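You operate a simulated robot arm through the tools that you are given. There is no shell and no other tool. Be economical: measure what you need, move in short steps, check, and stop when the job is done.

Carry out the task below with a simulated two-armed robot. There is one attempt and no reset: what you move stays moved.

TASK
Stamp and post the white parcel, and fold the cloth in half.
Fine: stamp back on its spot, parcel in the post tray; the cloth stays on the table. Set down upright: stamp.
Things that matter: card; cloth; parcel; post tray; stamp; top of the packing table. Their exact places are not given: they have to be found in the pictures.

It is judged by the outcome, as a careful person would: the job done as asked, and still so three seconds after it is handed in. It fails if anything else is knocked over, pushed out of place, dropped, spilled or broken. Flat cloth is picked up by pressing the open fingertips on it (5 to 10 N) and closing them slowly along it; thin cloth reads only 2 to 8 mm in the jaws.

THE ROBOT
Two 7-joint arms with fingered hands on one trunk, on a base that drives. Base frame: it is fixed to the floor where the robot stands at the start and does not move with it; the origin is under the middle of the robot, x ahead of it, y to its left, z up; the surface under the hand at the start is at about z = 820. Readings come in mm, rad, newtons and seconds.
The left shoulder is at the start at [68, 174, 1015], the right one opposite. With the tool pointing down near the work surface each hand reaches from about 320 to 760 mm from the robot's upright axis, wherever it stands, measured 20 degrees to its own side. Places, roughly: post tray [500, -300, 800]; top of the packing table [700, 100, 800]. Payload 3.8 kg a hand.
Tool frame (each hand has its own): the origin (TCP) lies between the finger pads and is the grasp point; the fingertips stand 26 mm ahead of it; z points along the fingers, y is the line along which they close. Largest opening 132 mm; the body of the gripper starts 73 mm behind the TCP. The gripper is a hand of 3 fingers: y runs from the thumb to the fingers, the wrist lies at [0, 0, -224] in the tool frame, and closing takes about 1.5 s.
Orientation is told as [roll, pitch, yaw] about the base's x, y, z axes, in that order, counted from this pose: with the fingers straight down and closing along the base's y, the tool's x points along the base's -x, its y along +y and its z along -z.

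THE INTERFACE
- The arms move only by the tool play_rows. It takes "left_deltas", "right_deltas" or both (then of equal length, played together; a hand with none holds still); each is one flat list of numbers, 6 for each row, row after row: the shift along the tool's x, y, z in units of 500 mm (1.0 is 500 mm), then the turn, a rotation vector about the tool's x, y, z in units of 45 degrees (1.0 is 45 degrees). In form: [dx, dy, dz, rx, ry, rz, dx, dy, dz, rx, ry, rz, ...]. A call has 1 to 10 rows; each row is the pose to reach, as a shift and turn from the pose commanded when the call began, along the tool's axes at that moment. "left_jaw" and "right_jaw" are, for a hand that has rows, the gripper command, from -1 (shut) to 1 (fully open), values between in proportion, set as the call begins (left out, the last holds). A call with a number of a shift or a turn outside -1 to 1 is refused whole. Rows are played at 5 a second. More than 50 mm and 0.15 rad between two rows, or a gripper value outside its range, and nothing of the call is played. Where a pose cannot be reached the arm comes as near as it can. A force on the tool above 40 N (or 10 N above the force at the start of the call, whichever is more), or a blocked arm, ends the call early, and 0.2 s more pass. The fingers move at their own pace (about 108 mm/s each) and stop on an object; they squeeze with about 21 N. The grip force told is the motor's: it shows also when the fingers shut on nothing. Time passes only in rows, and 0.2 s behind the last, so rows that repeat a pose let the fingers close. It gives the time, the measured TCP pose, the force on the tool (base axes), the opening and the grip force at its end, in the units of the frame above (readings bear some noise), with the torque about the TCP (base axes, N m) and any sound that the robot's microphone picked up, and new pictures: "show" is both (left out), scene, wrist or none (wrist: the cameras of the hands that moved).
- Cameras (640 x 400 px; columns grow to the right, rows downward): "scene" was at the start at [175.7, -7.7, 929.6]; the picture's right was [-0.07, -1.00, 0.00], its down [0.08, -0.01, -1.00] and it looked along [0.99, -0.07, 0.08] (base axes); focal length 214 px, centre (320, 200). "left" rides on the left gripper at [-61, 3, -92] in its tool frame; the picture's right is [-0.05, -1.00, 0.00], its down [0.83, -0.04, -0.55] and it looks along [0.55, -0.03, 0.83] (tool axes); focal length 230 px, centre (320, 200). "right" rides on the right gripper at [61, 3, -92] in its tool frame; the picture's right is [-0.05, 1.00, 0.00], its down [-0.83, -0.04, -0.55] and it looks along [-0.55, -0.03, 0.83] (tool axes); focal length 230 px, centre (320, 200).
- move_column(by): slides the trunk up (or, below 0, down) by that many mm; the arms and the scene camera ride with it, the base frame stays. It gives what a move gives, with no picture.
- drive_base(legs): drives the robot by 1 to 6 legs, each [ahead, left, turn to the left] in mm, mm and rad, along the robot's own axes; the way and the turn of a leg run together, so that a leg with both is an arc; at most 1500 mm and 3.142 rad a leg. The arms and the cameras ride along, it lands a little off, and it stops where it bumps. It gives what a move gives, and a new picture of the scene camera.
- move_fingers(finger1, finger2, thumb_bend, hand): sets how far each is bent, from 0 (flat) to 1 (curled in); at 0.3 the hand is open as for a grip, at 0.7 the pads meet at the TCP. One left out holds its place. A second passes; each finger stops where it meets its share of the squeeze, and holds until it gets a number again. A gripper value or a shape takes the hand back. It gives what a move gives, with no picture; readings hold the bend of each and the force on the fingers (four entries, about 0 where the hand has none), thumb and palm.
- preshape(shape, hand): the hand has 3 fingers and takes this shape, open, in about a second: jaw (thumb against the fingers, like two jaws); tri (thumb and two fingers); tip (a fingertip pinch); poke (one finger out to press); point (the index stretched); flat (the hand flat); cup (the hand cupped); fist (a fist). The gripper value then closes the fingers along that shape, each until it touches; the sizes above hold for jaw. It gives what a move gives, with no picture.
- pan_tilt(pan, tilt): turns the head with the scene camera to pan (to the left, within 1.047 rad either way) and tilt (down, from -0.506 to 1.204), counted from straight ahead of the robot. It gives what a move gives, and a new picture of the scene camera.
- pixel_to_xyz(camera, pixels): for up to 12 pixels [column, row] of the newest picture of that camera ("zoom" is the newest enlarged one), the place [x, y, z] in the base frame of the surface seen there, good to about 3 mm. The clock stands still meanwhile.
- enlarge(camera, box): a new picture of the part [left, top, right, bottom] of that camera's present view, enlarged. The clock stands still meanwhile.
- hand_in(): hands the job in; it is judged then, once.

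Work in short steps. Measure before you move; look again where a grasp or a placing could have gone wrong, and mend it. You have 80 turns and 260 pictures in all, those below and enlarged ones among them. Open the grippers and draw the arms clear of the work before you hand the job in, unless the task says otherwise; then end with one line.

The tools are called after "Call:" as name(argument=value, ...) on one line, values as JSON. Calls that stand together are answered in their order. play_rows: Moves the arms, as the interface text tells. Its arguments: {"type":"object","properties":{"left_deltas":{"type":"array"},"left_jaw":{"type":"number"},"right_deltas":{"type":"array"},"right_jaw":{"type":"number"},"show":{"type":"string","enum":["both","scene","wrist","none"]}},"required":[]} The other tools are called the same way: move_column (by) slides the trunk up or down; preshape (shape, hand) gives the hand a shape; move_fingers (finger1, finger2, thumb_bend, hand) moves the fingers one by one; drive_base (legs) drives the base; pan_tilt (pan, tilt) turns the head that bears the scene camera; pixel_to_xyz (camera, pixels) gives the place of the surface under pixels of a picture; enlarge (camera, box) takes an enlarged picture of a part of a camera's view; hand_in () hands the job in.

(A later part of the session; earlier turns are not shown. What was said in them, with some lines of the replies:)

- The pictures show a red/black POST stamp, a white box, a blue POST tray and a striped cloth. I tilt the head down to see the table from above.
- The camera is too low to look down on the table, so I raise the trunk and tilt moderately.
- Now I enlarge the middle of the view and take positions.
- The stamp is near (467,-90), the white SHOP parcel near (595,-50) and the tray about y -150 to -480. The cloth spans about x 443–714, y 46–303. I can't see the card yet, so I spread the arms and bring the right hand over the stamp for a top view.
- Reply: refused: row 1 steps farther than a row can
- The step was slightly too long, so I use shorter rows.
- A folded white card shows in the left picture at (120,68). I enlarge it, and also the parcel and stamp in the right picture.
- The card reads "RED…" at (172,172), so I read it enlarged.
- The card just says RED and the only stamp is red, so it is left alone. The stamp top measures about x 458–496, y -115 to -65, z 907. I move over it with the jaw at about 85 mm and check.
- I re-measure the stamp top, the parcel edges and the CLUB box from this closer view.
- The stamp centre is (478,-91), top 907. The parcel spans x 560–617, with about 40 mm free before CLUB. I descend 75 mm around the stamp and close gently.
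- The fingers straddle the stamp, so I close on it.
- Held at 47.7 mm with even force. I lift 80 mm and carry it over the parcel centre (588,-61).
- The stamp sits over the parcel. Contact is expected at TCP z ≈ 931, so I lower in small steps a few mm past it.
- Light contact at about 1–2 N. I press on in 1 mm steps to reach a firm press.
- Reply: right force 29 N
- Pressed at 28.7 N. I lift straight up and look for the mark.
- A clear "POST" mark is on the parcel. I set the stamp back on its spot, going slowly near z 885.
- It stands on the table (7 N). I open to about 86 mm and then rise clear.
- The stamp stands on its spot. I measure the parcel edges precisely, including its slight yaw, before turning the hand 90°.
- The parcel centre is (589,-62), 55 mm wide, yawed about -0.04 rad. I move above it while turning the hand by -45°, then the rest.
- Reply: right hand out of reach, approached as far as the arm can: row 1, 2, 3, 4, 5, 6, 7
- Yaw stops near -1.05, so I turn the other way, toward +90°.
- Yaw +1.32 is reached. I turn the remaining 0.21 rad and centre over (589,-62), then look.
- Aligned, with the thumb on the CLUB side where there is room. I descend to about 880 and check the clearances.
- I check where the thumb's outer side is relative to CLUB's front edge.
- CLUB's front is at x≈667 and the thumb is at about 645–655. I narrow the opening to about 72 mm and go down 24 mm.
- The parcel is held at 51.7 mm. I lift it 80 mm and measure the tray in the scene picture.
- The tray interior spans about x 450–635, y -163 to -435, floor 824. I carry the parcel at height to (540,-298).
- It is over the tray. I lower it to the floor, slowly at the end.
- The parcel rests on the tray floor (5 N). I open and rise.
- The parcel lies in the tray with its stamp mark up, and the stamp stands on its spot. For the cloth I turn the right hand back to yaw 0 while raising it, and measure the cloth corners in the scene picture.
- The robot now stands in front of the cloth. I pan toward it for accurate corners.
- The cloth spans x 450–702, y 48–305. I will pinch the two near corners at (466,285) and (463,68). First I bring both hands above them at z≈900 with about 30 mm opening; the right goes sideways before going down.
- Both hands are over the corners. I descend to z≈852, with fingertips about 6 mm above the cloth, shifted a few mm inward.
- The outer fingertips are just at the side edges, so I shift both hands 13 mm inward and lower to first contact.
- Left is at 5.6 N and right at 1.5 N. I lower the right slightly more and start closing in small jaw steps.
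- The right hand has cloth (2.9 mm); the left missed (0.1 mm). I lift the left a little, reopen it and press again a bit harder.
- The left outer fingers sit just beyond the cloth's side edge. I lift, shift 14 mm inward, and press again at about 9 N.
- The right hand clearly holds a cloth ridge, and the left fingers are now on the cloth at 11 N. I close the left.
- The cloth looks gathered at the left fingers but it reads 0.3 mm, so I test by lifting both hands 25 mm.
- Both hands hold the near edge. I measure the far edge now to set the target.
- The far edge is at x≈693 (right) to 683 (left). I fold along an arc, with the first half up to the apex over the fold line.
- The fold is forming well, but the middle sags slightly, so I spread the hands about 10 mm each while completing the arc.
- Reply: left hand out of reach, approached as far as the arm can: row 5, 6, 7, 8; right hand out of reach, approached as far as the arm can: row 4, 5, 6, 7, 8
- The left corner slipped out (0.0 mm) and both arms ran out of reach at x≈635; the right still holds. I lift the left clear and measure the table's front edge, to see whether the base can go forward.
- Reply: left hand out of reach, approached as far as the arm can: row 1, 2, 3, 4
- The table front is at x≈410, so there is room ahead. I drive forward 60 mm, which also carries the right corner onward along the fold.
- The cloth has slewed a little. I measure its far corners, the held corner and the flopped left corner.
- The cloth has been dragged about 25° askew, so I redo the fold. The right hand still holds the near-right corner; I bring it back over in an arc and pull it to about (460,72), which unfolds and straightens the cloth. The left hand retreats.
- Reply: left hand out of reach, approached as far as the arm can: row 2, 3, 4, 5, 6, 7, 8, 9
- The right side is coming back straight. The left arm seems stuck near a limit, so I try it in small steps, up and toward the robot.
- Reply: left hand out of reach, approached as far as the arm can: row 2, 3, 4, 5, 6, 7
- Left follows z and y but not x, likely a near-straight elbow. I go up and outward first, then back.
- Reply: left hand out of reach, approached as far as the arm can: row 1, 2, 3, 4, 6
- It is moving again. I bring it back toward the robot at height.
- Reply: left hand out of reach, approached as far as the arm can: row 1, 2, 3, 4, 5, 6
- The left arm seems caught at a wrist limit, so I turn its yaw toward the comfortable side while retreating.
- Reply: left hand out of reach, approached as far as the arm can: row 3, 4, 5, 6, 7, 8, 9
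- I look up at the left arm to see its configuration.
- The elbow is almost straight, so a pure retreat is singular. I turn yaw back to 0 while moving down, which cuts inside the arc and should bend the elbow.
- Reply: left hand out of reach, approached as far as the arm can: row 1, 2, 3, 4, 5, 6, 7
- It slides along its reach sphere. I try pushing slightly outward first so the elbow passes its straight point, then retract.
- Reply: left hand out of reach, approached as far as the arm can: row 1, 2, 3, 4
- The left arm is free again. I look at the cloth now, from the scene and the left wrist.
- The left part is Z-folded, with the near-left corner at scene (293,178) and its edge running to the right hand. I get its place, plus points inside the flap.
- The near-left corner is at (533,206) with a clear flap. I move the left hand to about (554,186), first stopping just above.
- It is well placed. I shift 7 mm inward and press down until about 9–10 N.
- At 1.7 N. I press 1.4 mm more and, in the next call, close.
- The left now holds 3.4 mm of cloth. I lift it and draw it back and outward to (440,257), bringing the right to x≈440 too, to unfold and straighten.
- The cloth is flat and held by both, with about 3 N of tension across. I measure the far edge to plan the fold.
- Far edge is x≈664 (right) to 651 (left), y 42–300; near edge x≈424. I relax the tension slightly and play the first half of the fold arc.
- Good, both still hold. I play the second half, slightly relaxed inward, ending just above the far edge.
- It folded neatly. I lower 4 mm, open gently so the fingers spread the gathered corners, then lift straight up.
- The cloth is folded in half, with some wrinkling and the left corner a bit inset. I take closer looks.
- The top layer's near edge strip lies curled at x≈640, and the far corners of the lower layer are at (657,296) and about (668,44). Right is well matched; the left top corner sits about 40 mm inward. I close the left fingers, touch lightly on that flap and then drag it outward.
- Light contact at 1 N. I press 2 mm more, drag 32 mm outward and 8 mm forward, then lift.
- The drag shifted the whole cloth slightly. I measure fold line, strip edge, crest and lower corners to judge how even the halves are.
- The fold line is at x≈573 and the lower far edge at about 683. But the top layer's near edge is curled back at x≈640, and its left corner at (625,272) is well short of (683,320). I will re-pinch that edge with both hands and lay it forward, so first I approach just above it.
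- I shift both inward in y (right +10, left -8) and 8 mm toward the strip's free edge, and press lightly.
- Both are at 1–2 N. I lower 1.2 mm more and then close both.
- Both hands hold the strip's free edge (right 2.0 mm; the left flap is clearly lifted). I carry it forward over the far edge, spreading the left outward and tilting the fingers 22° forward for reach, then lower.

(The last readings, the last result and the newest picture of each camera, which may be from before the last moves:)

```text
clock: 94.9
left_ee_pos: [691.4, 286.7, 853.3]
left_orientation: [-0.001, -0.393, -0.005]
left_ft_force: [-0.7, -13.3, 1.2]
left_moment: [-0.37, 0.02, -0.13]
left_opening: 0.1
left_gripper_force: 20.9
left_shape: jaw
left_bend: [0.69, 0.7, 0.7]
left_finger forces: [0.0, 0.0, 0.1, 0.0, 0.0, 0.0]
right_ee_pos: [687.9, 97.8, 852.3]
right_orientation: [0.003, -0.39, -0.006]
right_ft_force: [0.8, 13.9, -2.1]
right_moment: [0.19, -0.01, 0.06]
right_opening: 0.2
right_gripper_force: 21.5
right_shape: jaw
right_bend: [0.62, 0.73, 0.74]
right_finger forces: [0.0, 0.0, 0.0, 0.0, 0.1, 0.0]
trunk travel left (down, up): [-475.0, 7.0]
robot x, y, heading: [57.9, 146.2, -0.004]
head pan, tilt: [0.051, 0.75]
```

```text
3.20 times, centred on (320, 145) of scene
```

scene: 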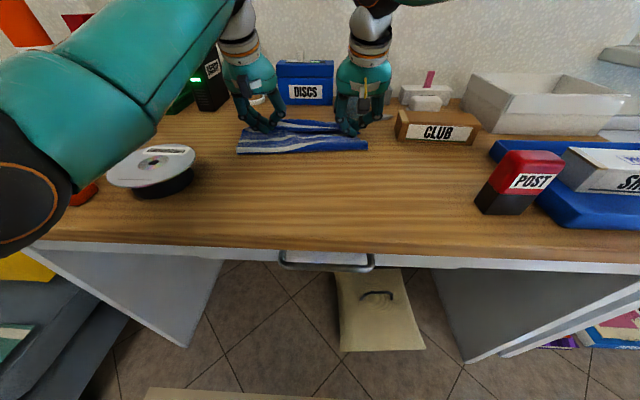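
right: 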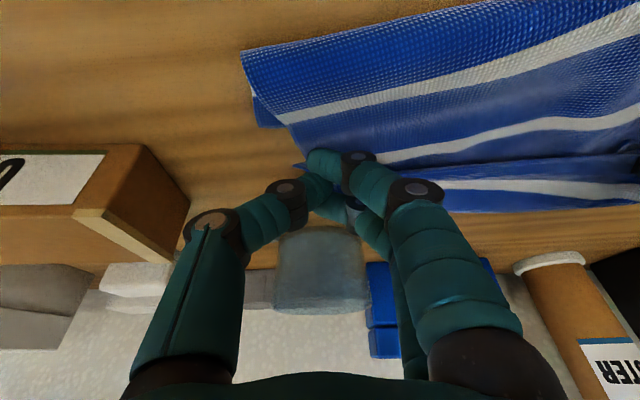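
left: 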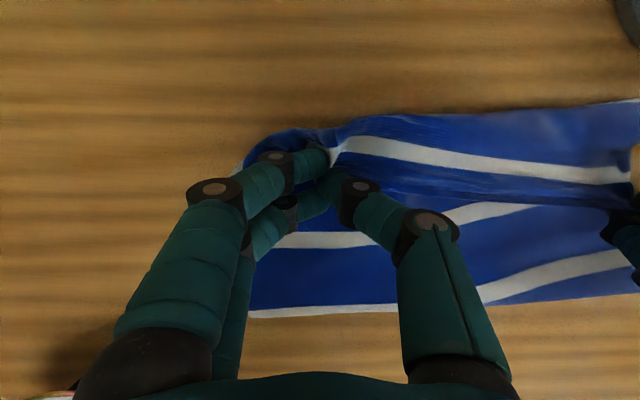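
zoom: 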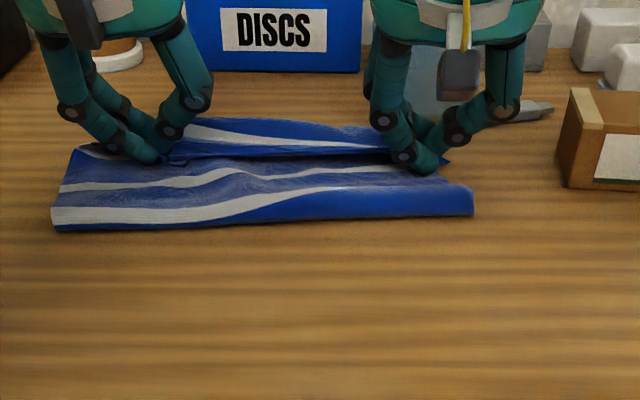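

There is too much sideways tension (13 N). I relax by moving the left 14 mm inward, and measure where the layers lie now.

Call:
play_rows(left_deltas=[0, -0.028, 0, 0, 0, 0, 0, -0.028, 0, 0, 0, 0], right_deltas=[0, 0, 0, 0, 0, 0, 0, 0, 0, 0, 0, 0], show="scene")

Call:
pixel_to_xyz(camera="scene", pixels=[[237, 160], [300, 160], [367, 156], [282, 128], [310, 128], [340, 131], [300, 138], [330, 139], [242, 138]])

Call:
enlarge(camera="left", box=[200, 60, 640, 340])

```text
clock: 95.5
left_ee_pos: [690.4, 276.6, 852.1]
left_orientation: [0.003, -0.391, -0.001]
left_ft_force: [-1.9, -3.3, -0.2]
left_moment: [-0.06, -0.02, -0.04]
left_opening: 0.0
left_gripper_force: 20.8
left_shape: jaw
left_bend: [0.69, 0.7, 0.7]
left_finger forces: [0.1, 0.0, 0.0, 0.0, 0.0, 0.0]
right_ee_pos: [688.1, 95.7, 852.5]
right_orientation: [0.002, -0.391, -0.008]
right_ft_force: [0.7, 2.9, -0.5]
right_moment: [0.03, -0.01, 0.03]
right_opening: 0.2
right_gripper_force: 21.3
right_shape: jaw
right_bend: [0.62, 0.73, 0.73]
right_finger forces: [0.0, 0.0, 0.1, 0.0, 0.1, 0.0]
trunk travel left (down, up): [-475.0, 7.0]
robot x, y, heading: [55.9, 147.2, -0.001]
head pan, tilt: [0.051, 0.75]
```

scene: 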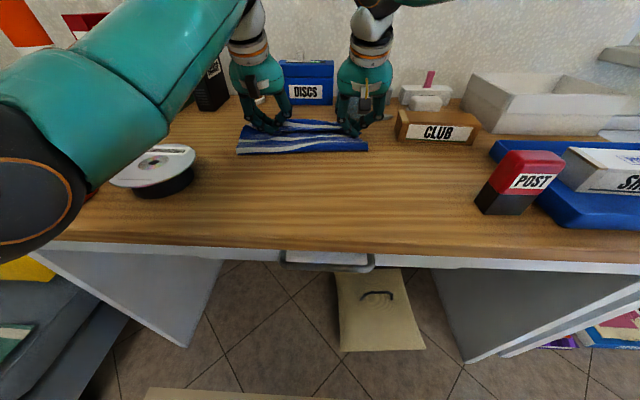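

```text
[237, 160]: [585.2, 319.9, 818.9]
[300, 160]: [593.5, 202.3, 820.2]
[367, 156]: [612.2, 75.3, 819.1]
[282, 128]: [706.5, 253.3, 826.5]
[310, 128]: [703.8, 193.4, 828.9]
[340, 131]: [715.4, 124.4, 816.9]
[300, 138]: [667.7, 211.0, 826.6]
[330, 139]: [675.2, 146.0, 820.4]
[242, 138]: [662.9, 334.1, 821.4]
```

```text
1.43 times, centred on (420, 200) of left
```

zoom: 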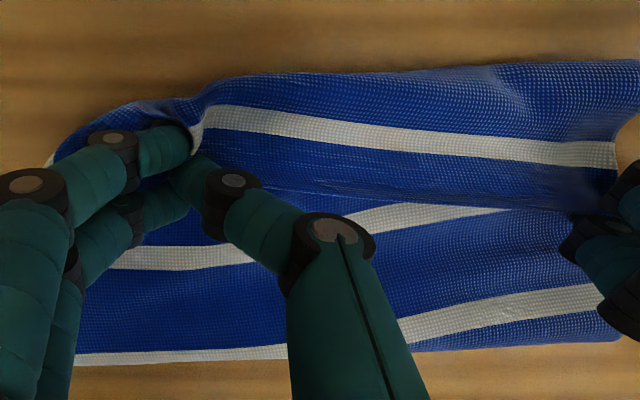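

The strip is still rolled under a crest. I lift both grips up about 100 mm so the top layer hangs straight, then lay it forward to x≈702.

Call:
play_rows(left_deltas=[-0.004, -0.006, -0.089, 0, 0, 0, 0.004, -0.006, -0.175, 0, 0, 0, -0.002, -0.006, -0.215, 0, 0, 0, -0.002, -0.006, -0.215, 0, 0, 0, -0.002, -0.006, -0.215, 0, 0, 0, -0.035, -0.006, -0.191, 0, 0, 0, -0.057, -0.006, -0.139, 0, 0, 0, -0.053, -0.006, -0.076, 0, 0, 0, -0.034, -0.006, -0.019, 0, 0, 0, -0.022, -0.006, 0.007, 0, 0, 0], right_deltas=[-0.004, 0, -0.089, 0, 0, 0, 0.004, 0, -0.175, 0, 0, 0, -0.002, 0, -0.215, 0, 0, 0, -0.002, 0, -0.215, 0, 0, 0, -0.002, 0, -0.215, 0, 0, 0, -0.035, 0, -0.191, 0, 0, 0, -0.057, 0, -0.139, 0, 0, 0, -0.053, 0, -0.076, 0, 0, 0, -0.034, 0, -0.019, 0, 0, 0, -0.022, 0, 0.007, 0, 0, 0], show="both")

Call:
enlarge(camera="scene", box=[220, 90, 420, 200])

```text
clock: 97.7
left_ee_pos: [702.6, 271.4, 855.2]
left_orientation: [-0.001, -0.394, -0.005]
left_ft_force: [0.0, -0.2, -0.1]
left_moment: [-0.02, 0.0, -0.03]
left_opening: 0.3
left_gripper_force: 21.3
left_shape: jaw
left_bend: [0.69, 0.7, 0.7]
left_finger forces: [0.1, 0.0, 0.0, 0.0, 0.1, 0.0]
right_ee_pos: [699.9, 98.8, 853.6]
right_orientation: [0.002, -0.391, -0.004]
right_ft_force: [0.6, 0.7, 0.0]
right_moment: [0.03, -0.01, 0.02]
right_opening: 0.3
right_gripper_force: 21.0
right_shape: jaw
right_bend: [0.62, 0.73, 0.73]
right_finger forces: [0.0, 0.1, 0.0, 0.0, 0.0, 0.1]
trunk travel left (down, up): [-475.0, 7.0]
robot x, y, heading: [57.6, 145.6, -0.001]
head pan, tilt: [0.051, 0.75]
```

scene: 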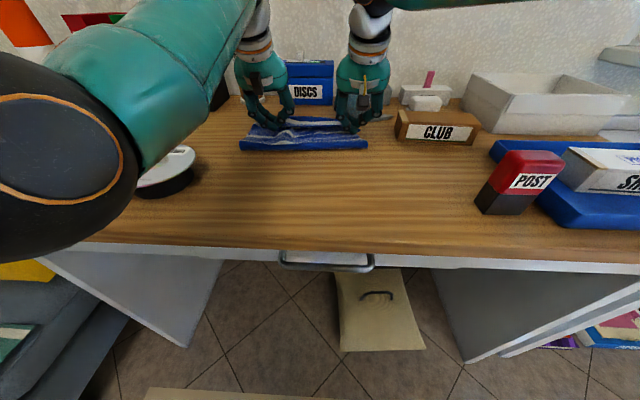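
right: 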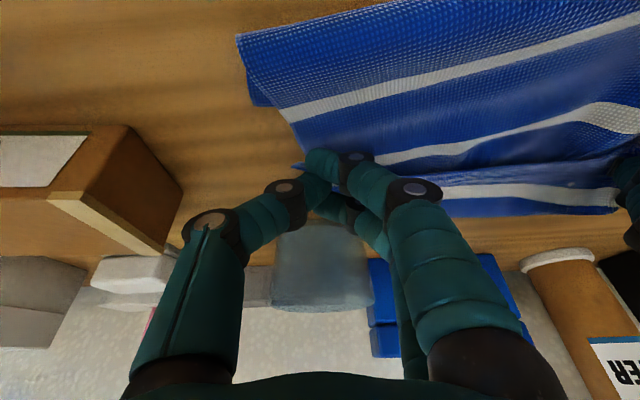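
left: 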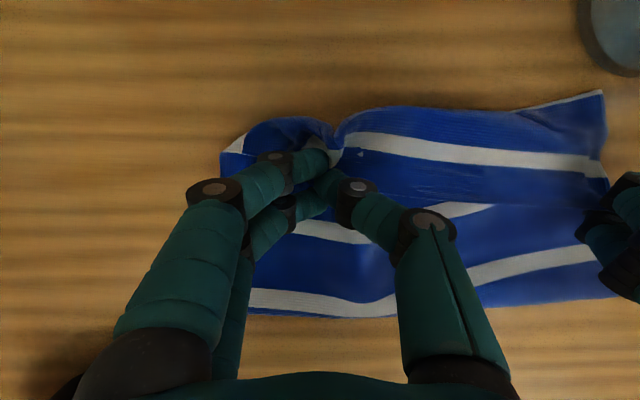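

```text
3.20 times, centred on (320, 145) of scene
```

zoom: 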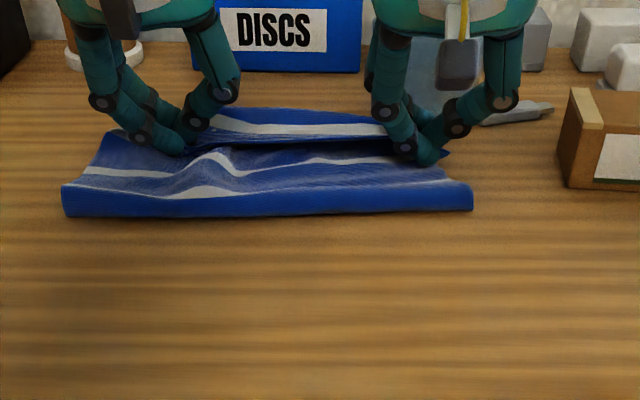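

The cloth lies in two layers with little tension. I release both hands gently and withdraw them along their fingers to inspect.

Call:
play_rows(left_deltas=[0, 0, 0.004, 0, 0, 0, 0, 0, 0.004, 0, 0, 0, 0, 0, 0.002, 0, 0, 0, 0, 0, -0.06, 0, 0, 0, 0, 0, -0.14, 0, 0, 0, 0, 0, -0.22, 0, 0, 0, 0.05, 0.04, -0.28, 0, 0, 0], left_jaw=-0.4, right_deltas=[0, 0, 0.002, 0, 0, 0, 0, 0, 0.002, 0, 0, 0, 0, 0, 0, 0, 0, 0, 0, 0, -0.06, 0, 0, 0, 0, 0, -0.14, 0, 0, 0, 0, 0, -0.22, 0, 0, 0, 0.05, -0.04, -0.28, 0, 0, 0], right_jaw=-0.4, show="both")

Call:
enlarge(camera="scene", box=[220, 90, 420, 200])

Call:
enlarge(camera="left", box=[240, 30, 640, 280])

```text
clock: 99.3
left_ee_pos: [624.6, 291.4, 975.5]
left_orientation: [0.0, -0.395, -0.005]
left_ft_force: [0.4, 0.2, -0.4]
left_moment: [0.04, 0.0, 0.02]
left_opening: 39.3
left_gripper_force: 0.2
left_shape: jaw
left_bend: [0.73, 0.73, 0.7]
left_finger forces: [0.0, 0.0, 0.0, 0.1, 0.0, 0.0]
right_ee_pos: [620.3, 77.0, 974.2]
right_orientation: [0.002, -0.391, -0.008]
right_ft_force: [-1.4, 0.6, 0.3]
right_moment: [-0.01, 0.0, 0.01]
right_opening: 39.1
right_gripper_force: 0.0
right_shape: jaw
right_bend: [0.73, 0.74, 0.7]
right_finger forces: [0.0, 0.1, 0.1, 0.0, 0.0, 0.1]
trunk travel left (down, up): [-475.0, 7.0]
robot x, y, heading: [56.9, 147.1, -0.003]
head pan, tilt: [0.051, 0.75]
```

scene: 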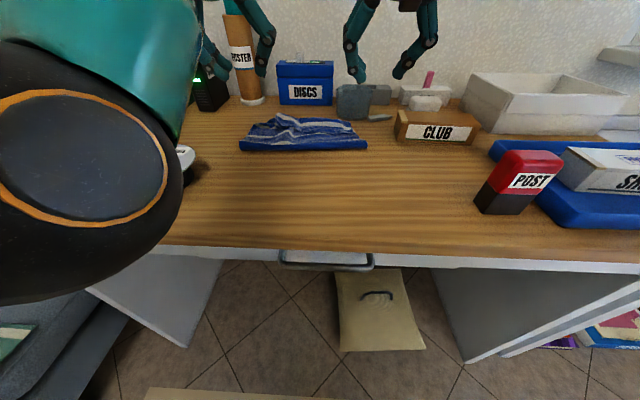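
right: 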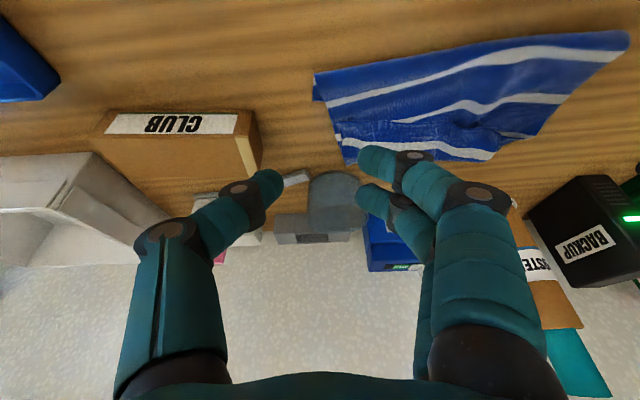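
left: 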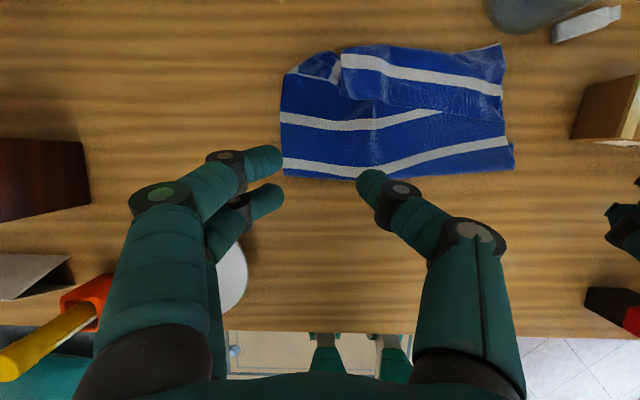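

```text
3.20 times, centred on (320, 145) of scene
```

zoom: 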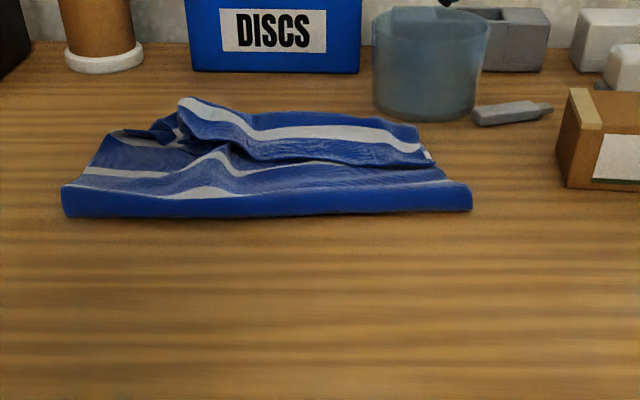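

```text
1.60 times, centred on (440, 155) of left
```

zoom: 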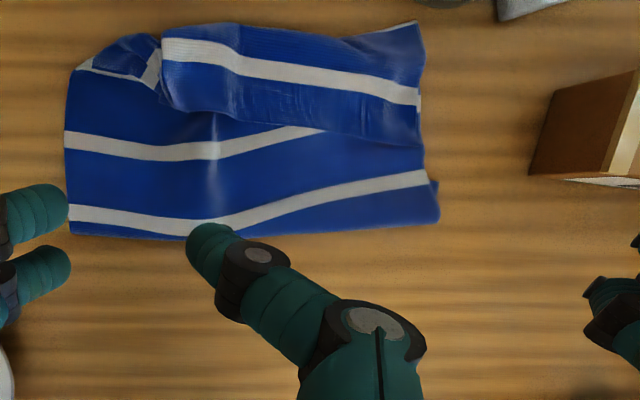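

I measure the corner mismatch to decide whether a last correction is worthwhile.

Call:
pixel_to_xyz(camera="zoom", pixels=[[68, 232], [438, 222], [75, 72], [168, 100], [165, 45], [235, 28], [418, 28], [420, 142], [300, 122], [330, 40], [128, 40], [422, 180]])

Call:
enlarge(camera="right", box=[290, 10, 650, 190])

```text
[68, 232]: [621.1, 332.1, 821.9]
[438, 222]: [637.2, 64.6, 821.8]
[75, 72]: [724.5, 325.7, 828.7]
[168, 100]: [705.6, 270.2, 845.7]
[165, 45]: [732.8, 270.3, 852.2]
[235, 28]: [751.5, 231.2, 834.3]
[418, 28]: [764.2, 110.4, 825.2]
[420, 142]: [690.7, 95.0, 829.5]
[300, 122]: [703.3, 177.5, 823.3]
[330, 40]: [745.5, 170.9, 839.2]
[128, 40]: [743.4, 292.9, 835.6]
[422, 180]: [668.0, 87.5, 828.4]
```

```text
refused: 650 is not a number from 0 to 640
5 turns are left
```

The cloth is folded roughly in half (about 120×260 mm) with its edge strip turned back. The crest is close to the cup, so pushing it further forward isn't safe. I open the hands and withdraw both arms.

Call:
play_rows(left_deltas=[0, 0, -0.08, 0, 0, 0, 0, 0.02, -0.16, 0, 0, 0, 0.04, 0.04, -0.22, 0, 0, 0, 0.1, 0.06, -0.26, 0, 0, 0, 0.16, 0.08, -0.28, 0, 0, 0], left_jaw=1, right_deltas=[0, 0, -0.08, 0, 0, 0, 0, -0.02, -0.16, 0, 0, 0, 0.04, -0.04, -0.22, 0, 0, 0, 0.1, -0.06, -0.26, 0, 0, 0, 0.16, -0.08, -0.28, 0, 0, 0], right_jaw=1, show="both")

Call:
enlarge(camera="scene", box=[220, 80, 640, 240])

```text
clock: 100.5
left_ee_pos: [534.8, 402.4, 1115.6]
left_orientation: [0.0, -0.399, -0.006]
left_ft_force: [-0.3, 0.4, -0.2]
left_moment: [-0.04, -0.06, 0.02]
left_opening: 131.9
left_gripper_force: 0.0
left_shape: jaw
left_bend: [0.3, 0.3, 0.3]
left_finger forces: [0.0, 0.0, 0.0, 0.1, 0.1, 0.0]
left hand out of reach, approached as far as the arm can: row 2, 3, 4, 5
right_ee_pos: [494.4, 38.6, 1076.3]
right_orientation: [0.004, -0.397, -0.009]
right_ft_force: [-0.1, 0.7, -0.3]
right_moment: [0.05, -0.02, 0.04]
right_opening: 132.0
right_gripper_force: 0.1
right_shape: jaw
right_bend: [0.3, 0.3, 0.3]
right_finger forces: [0.0, 0.1, 0.0, 0.0, 0.0, 0.0]
trunk travel left (down, up): [-475.0, 7.0]
robot x, y, heading: [59.4, 152.3, -0.008]
head pan, tilt: [0.051, 0.75]
```

scene: 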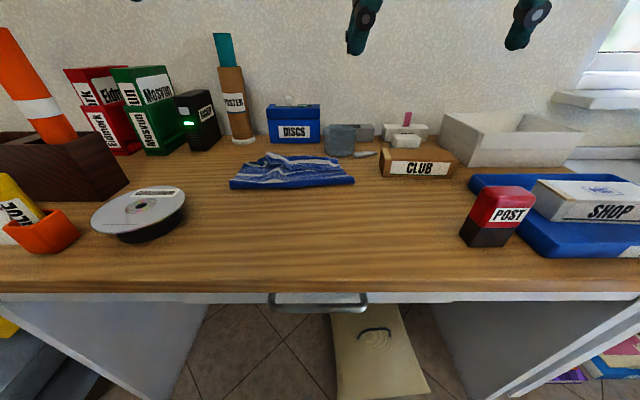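
right: 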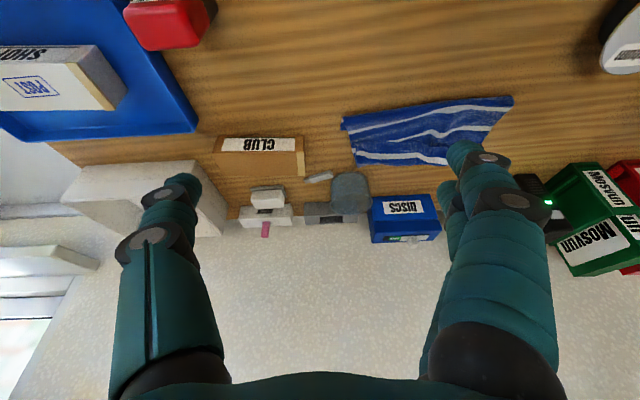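
left: 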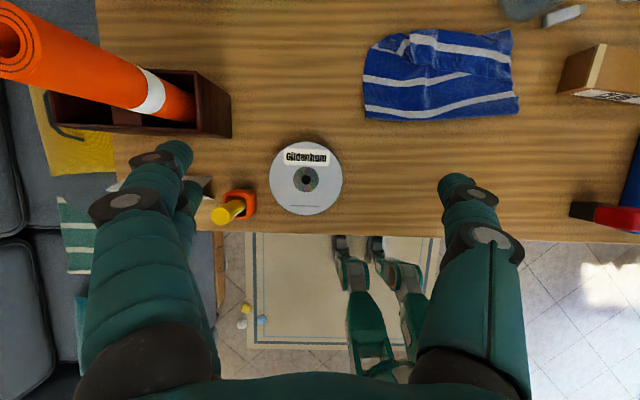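

```text
1.52 times, centred on (430, 160) of scene
4 turns are left
```

zoom: 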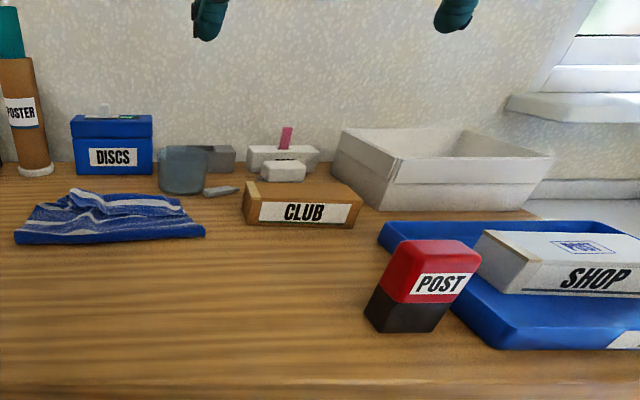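

All other items stand untouched, the stamp is upright on its spot, the parcel is in the tray, and both hands are open and clear. I hand in.

Call:
hand_in()

```text
The job is handed in.
```

The white parcel is stamped "POST" and lying in the post tray, and the stamp is back upright on its spot. The cloth is only roughly folded in half. It is still on the table, but about 45 mm of its top edge is curled back and the matching corners are off by about 60–75 mm. It also ended up farther back on the table, with its back edge about 15 mm from the grey cup, so I did not try to correct it again. I saw nothing else knocked over or pushed out of place.
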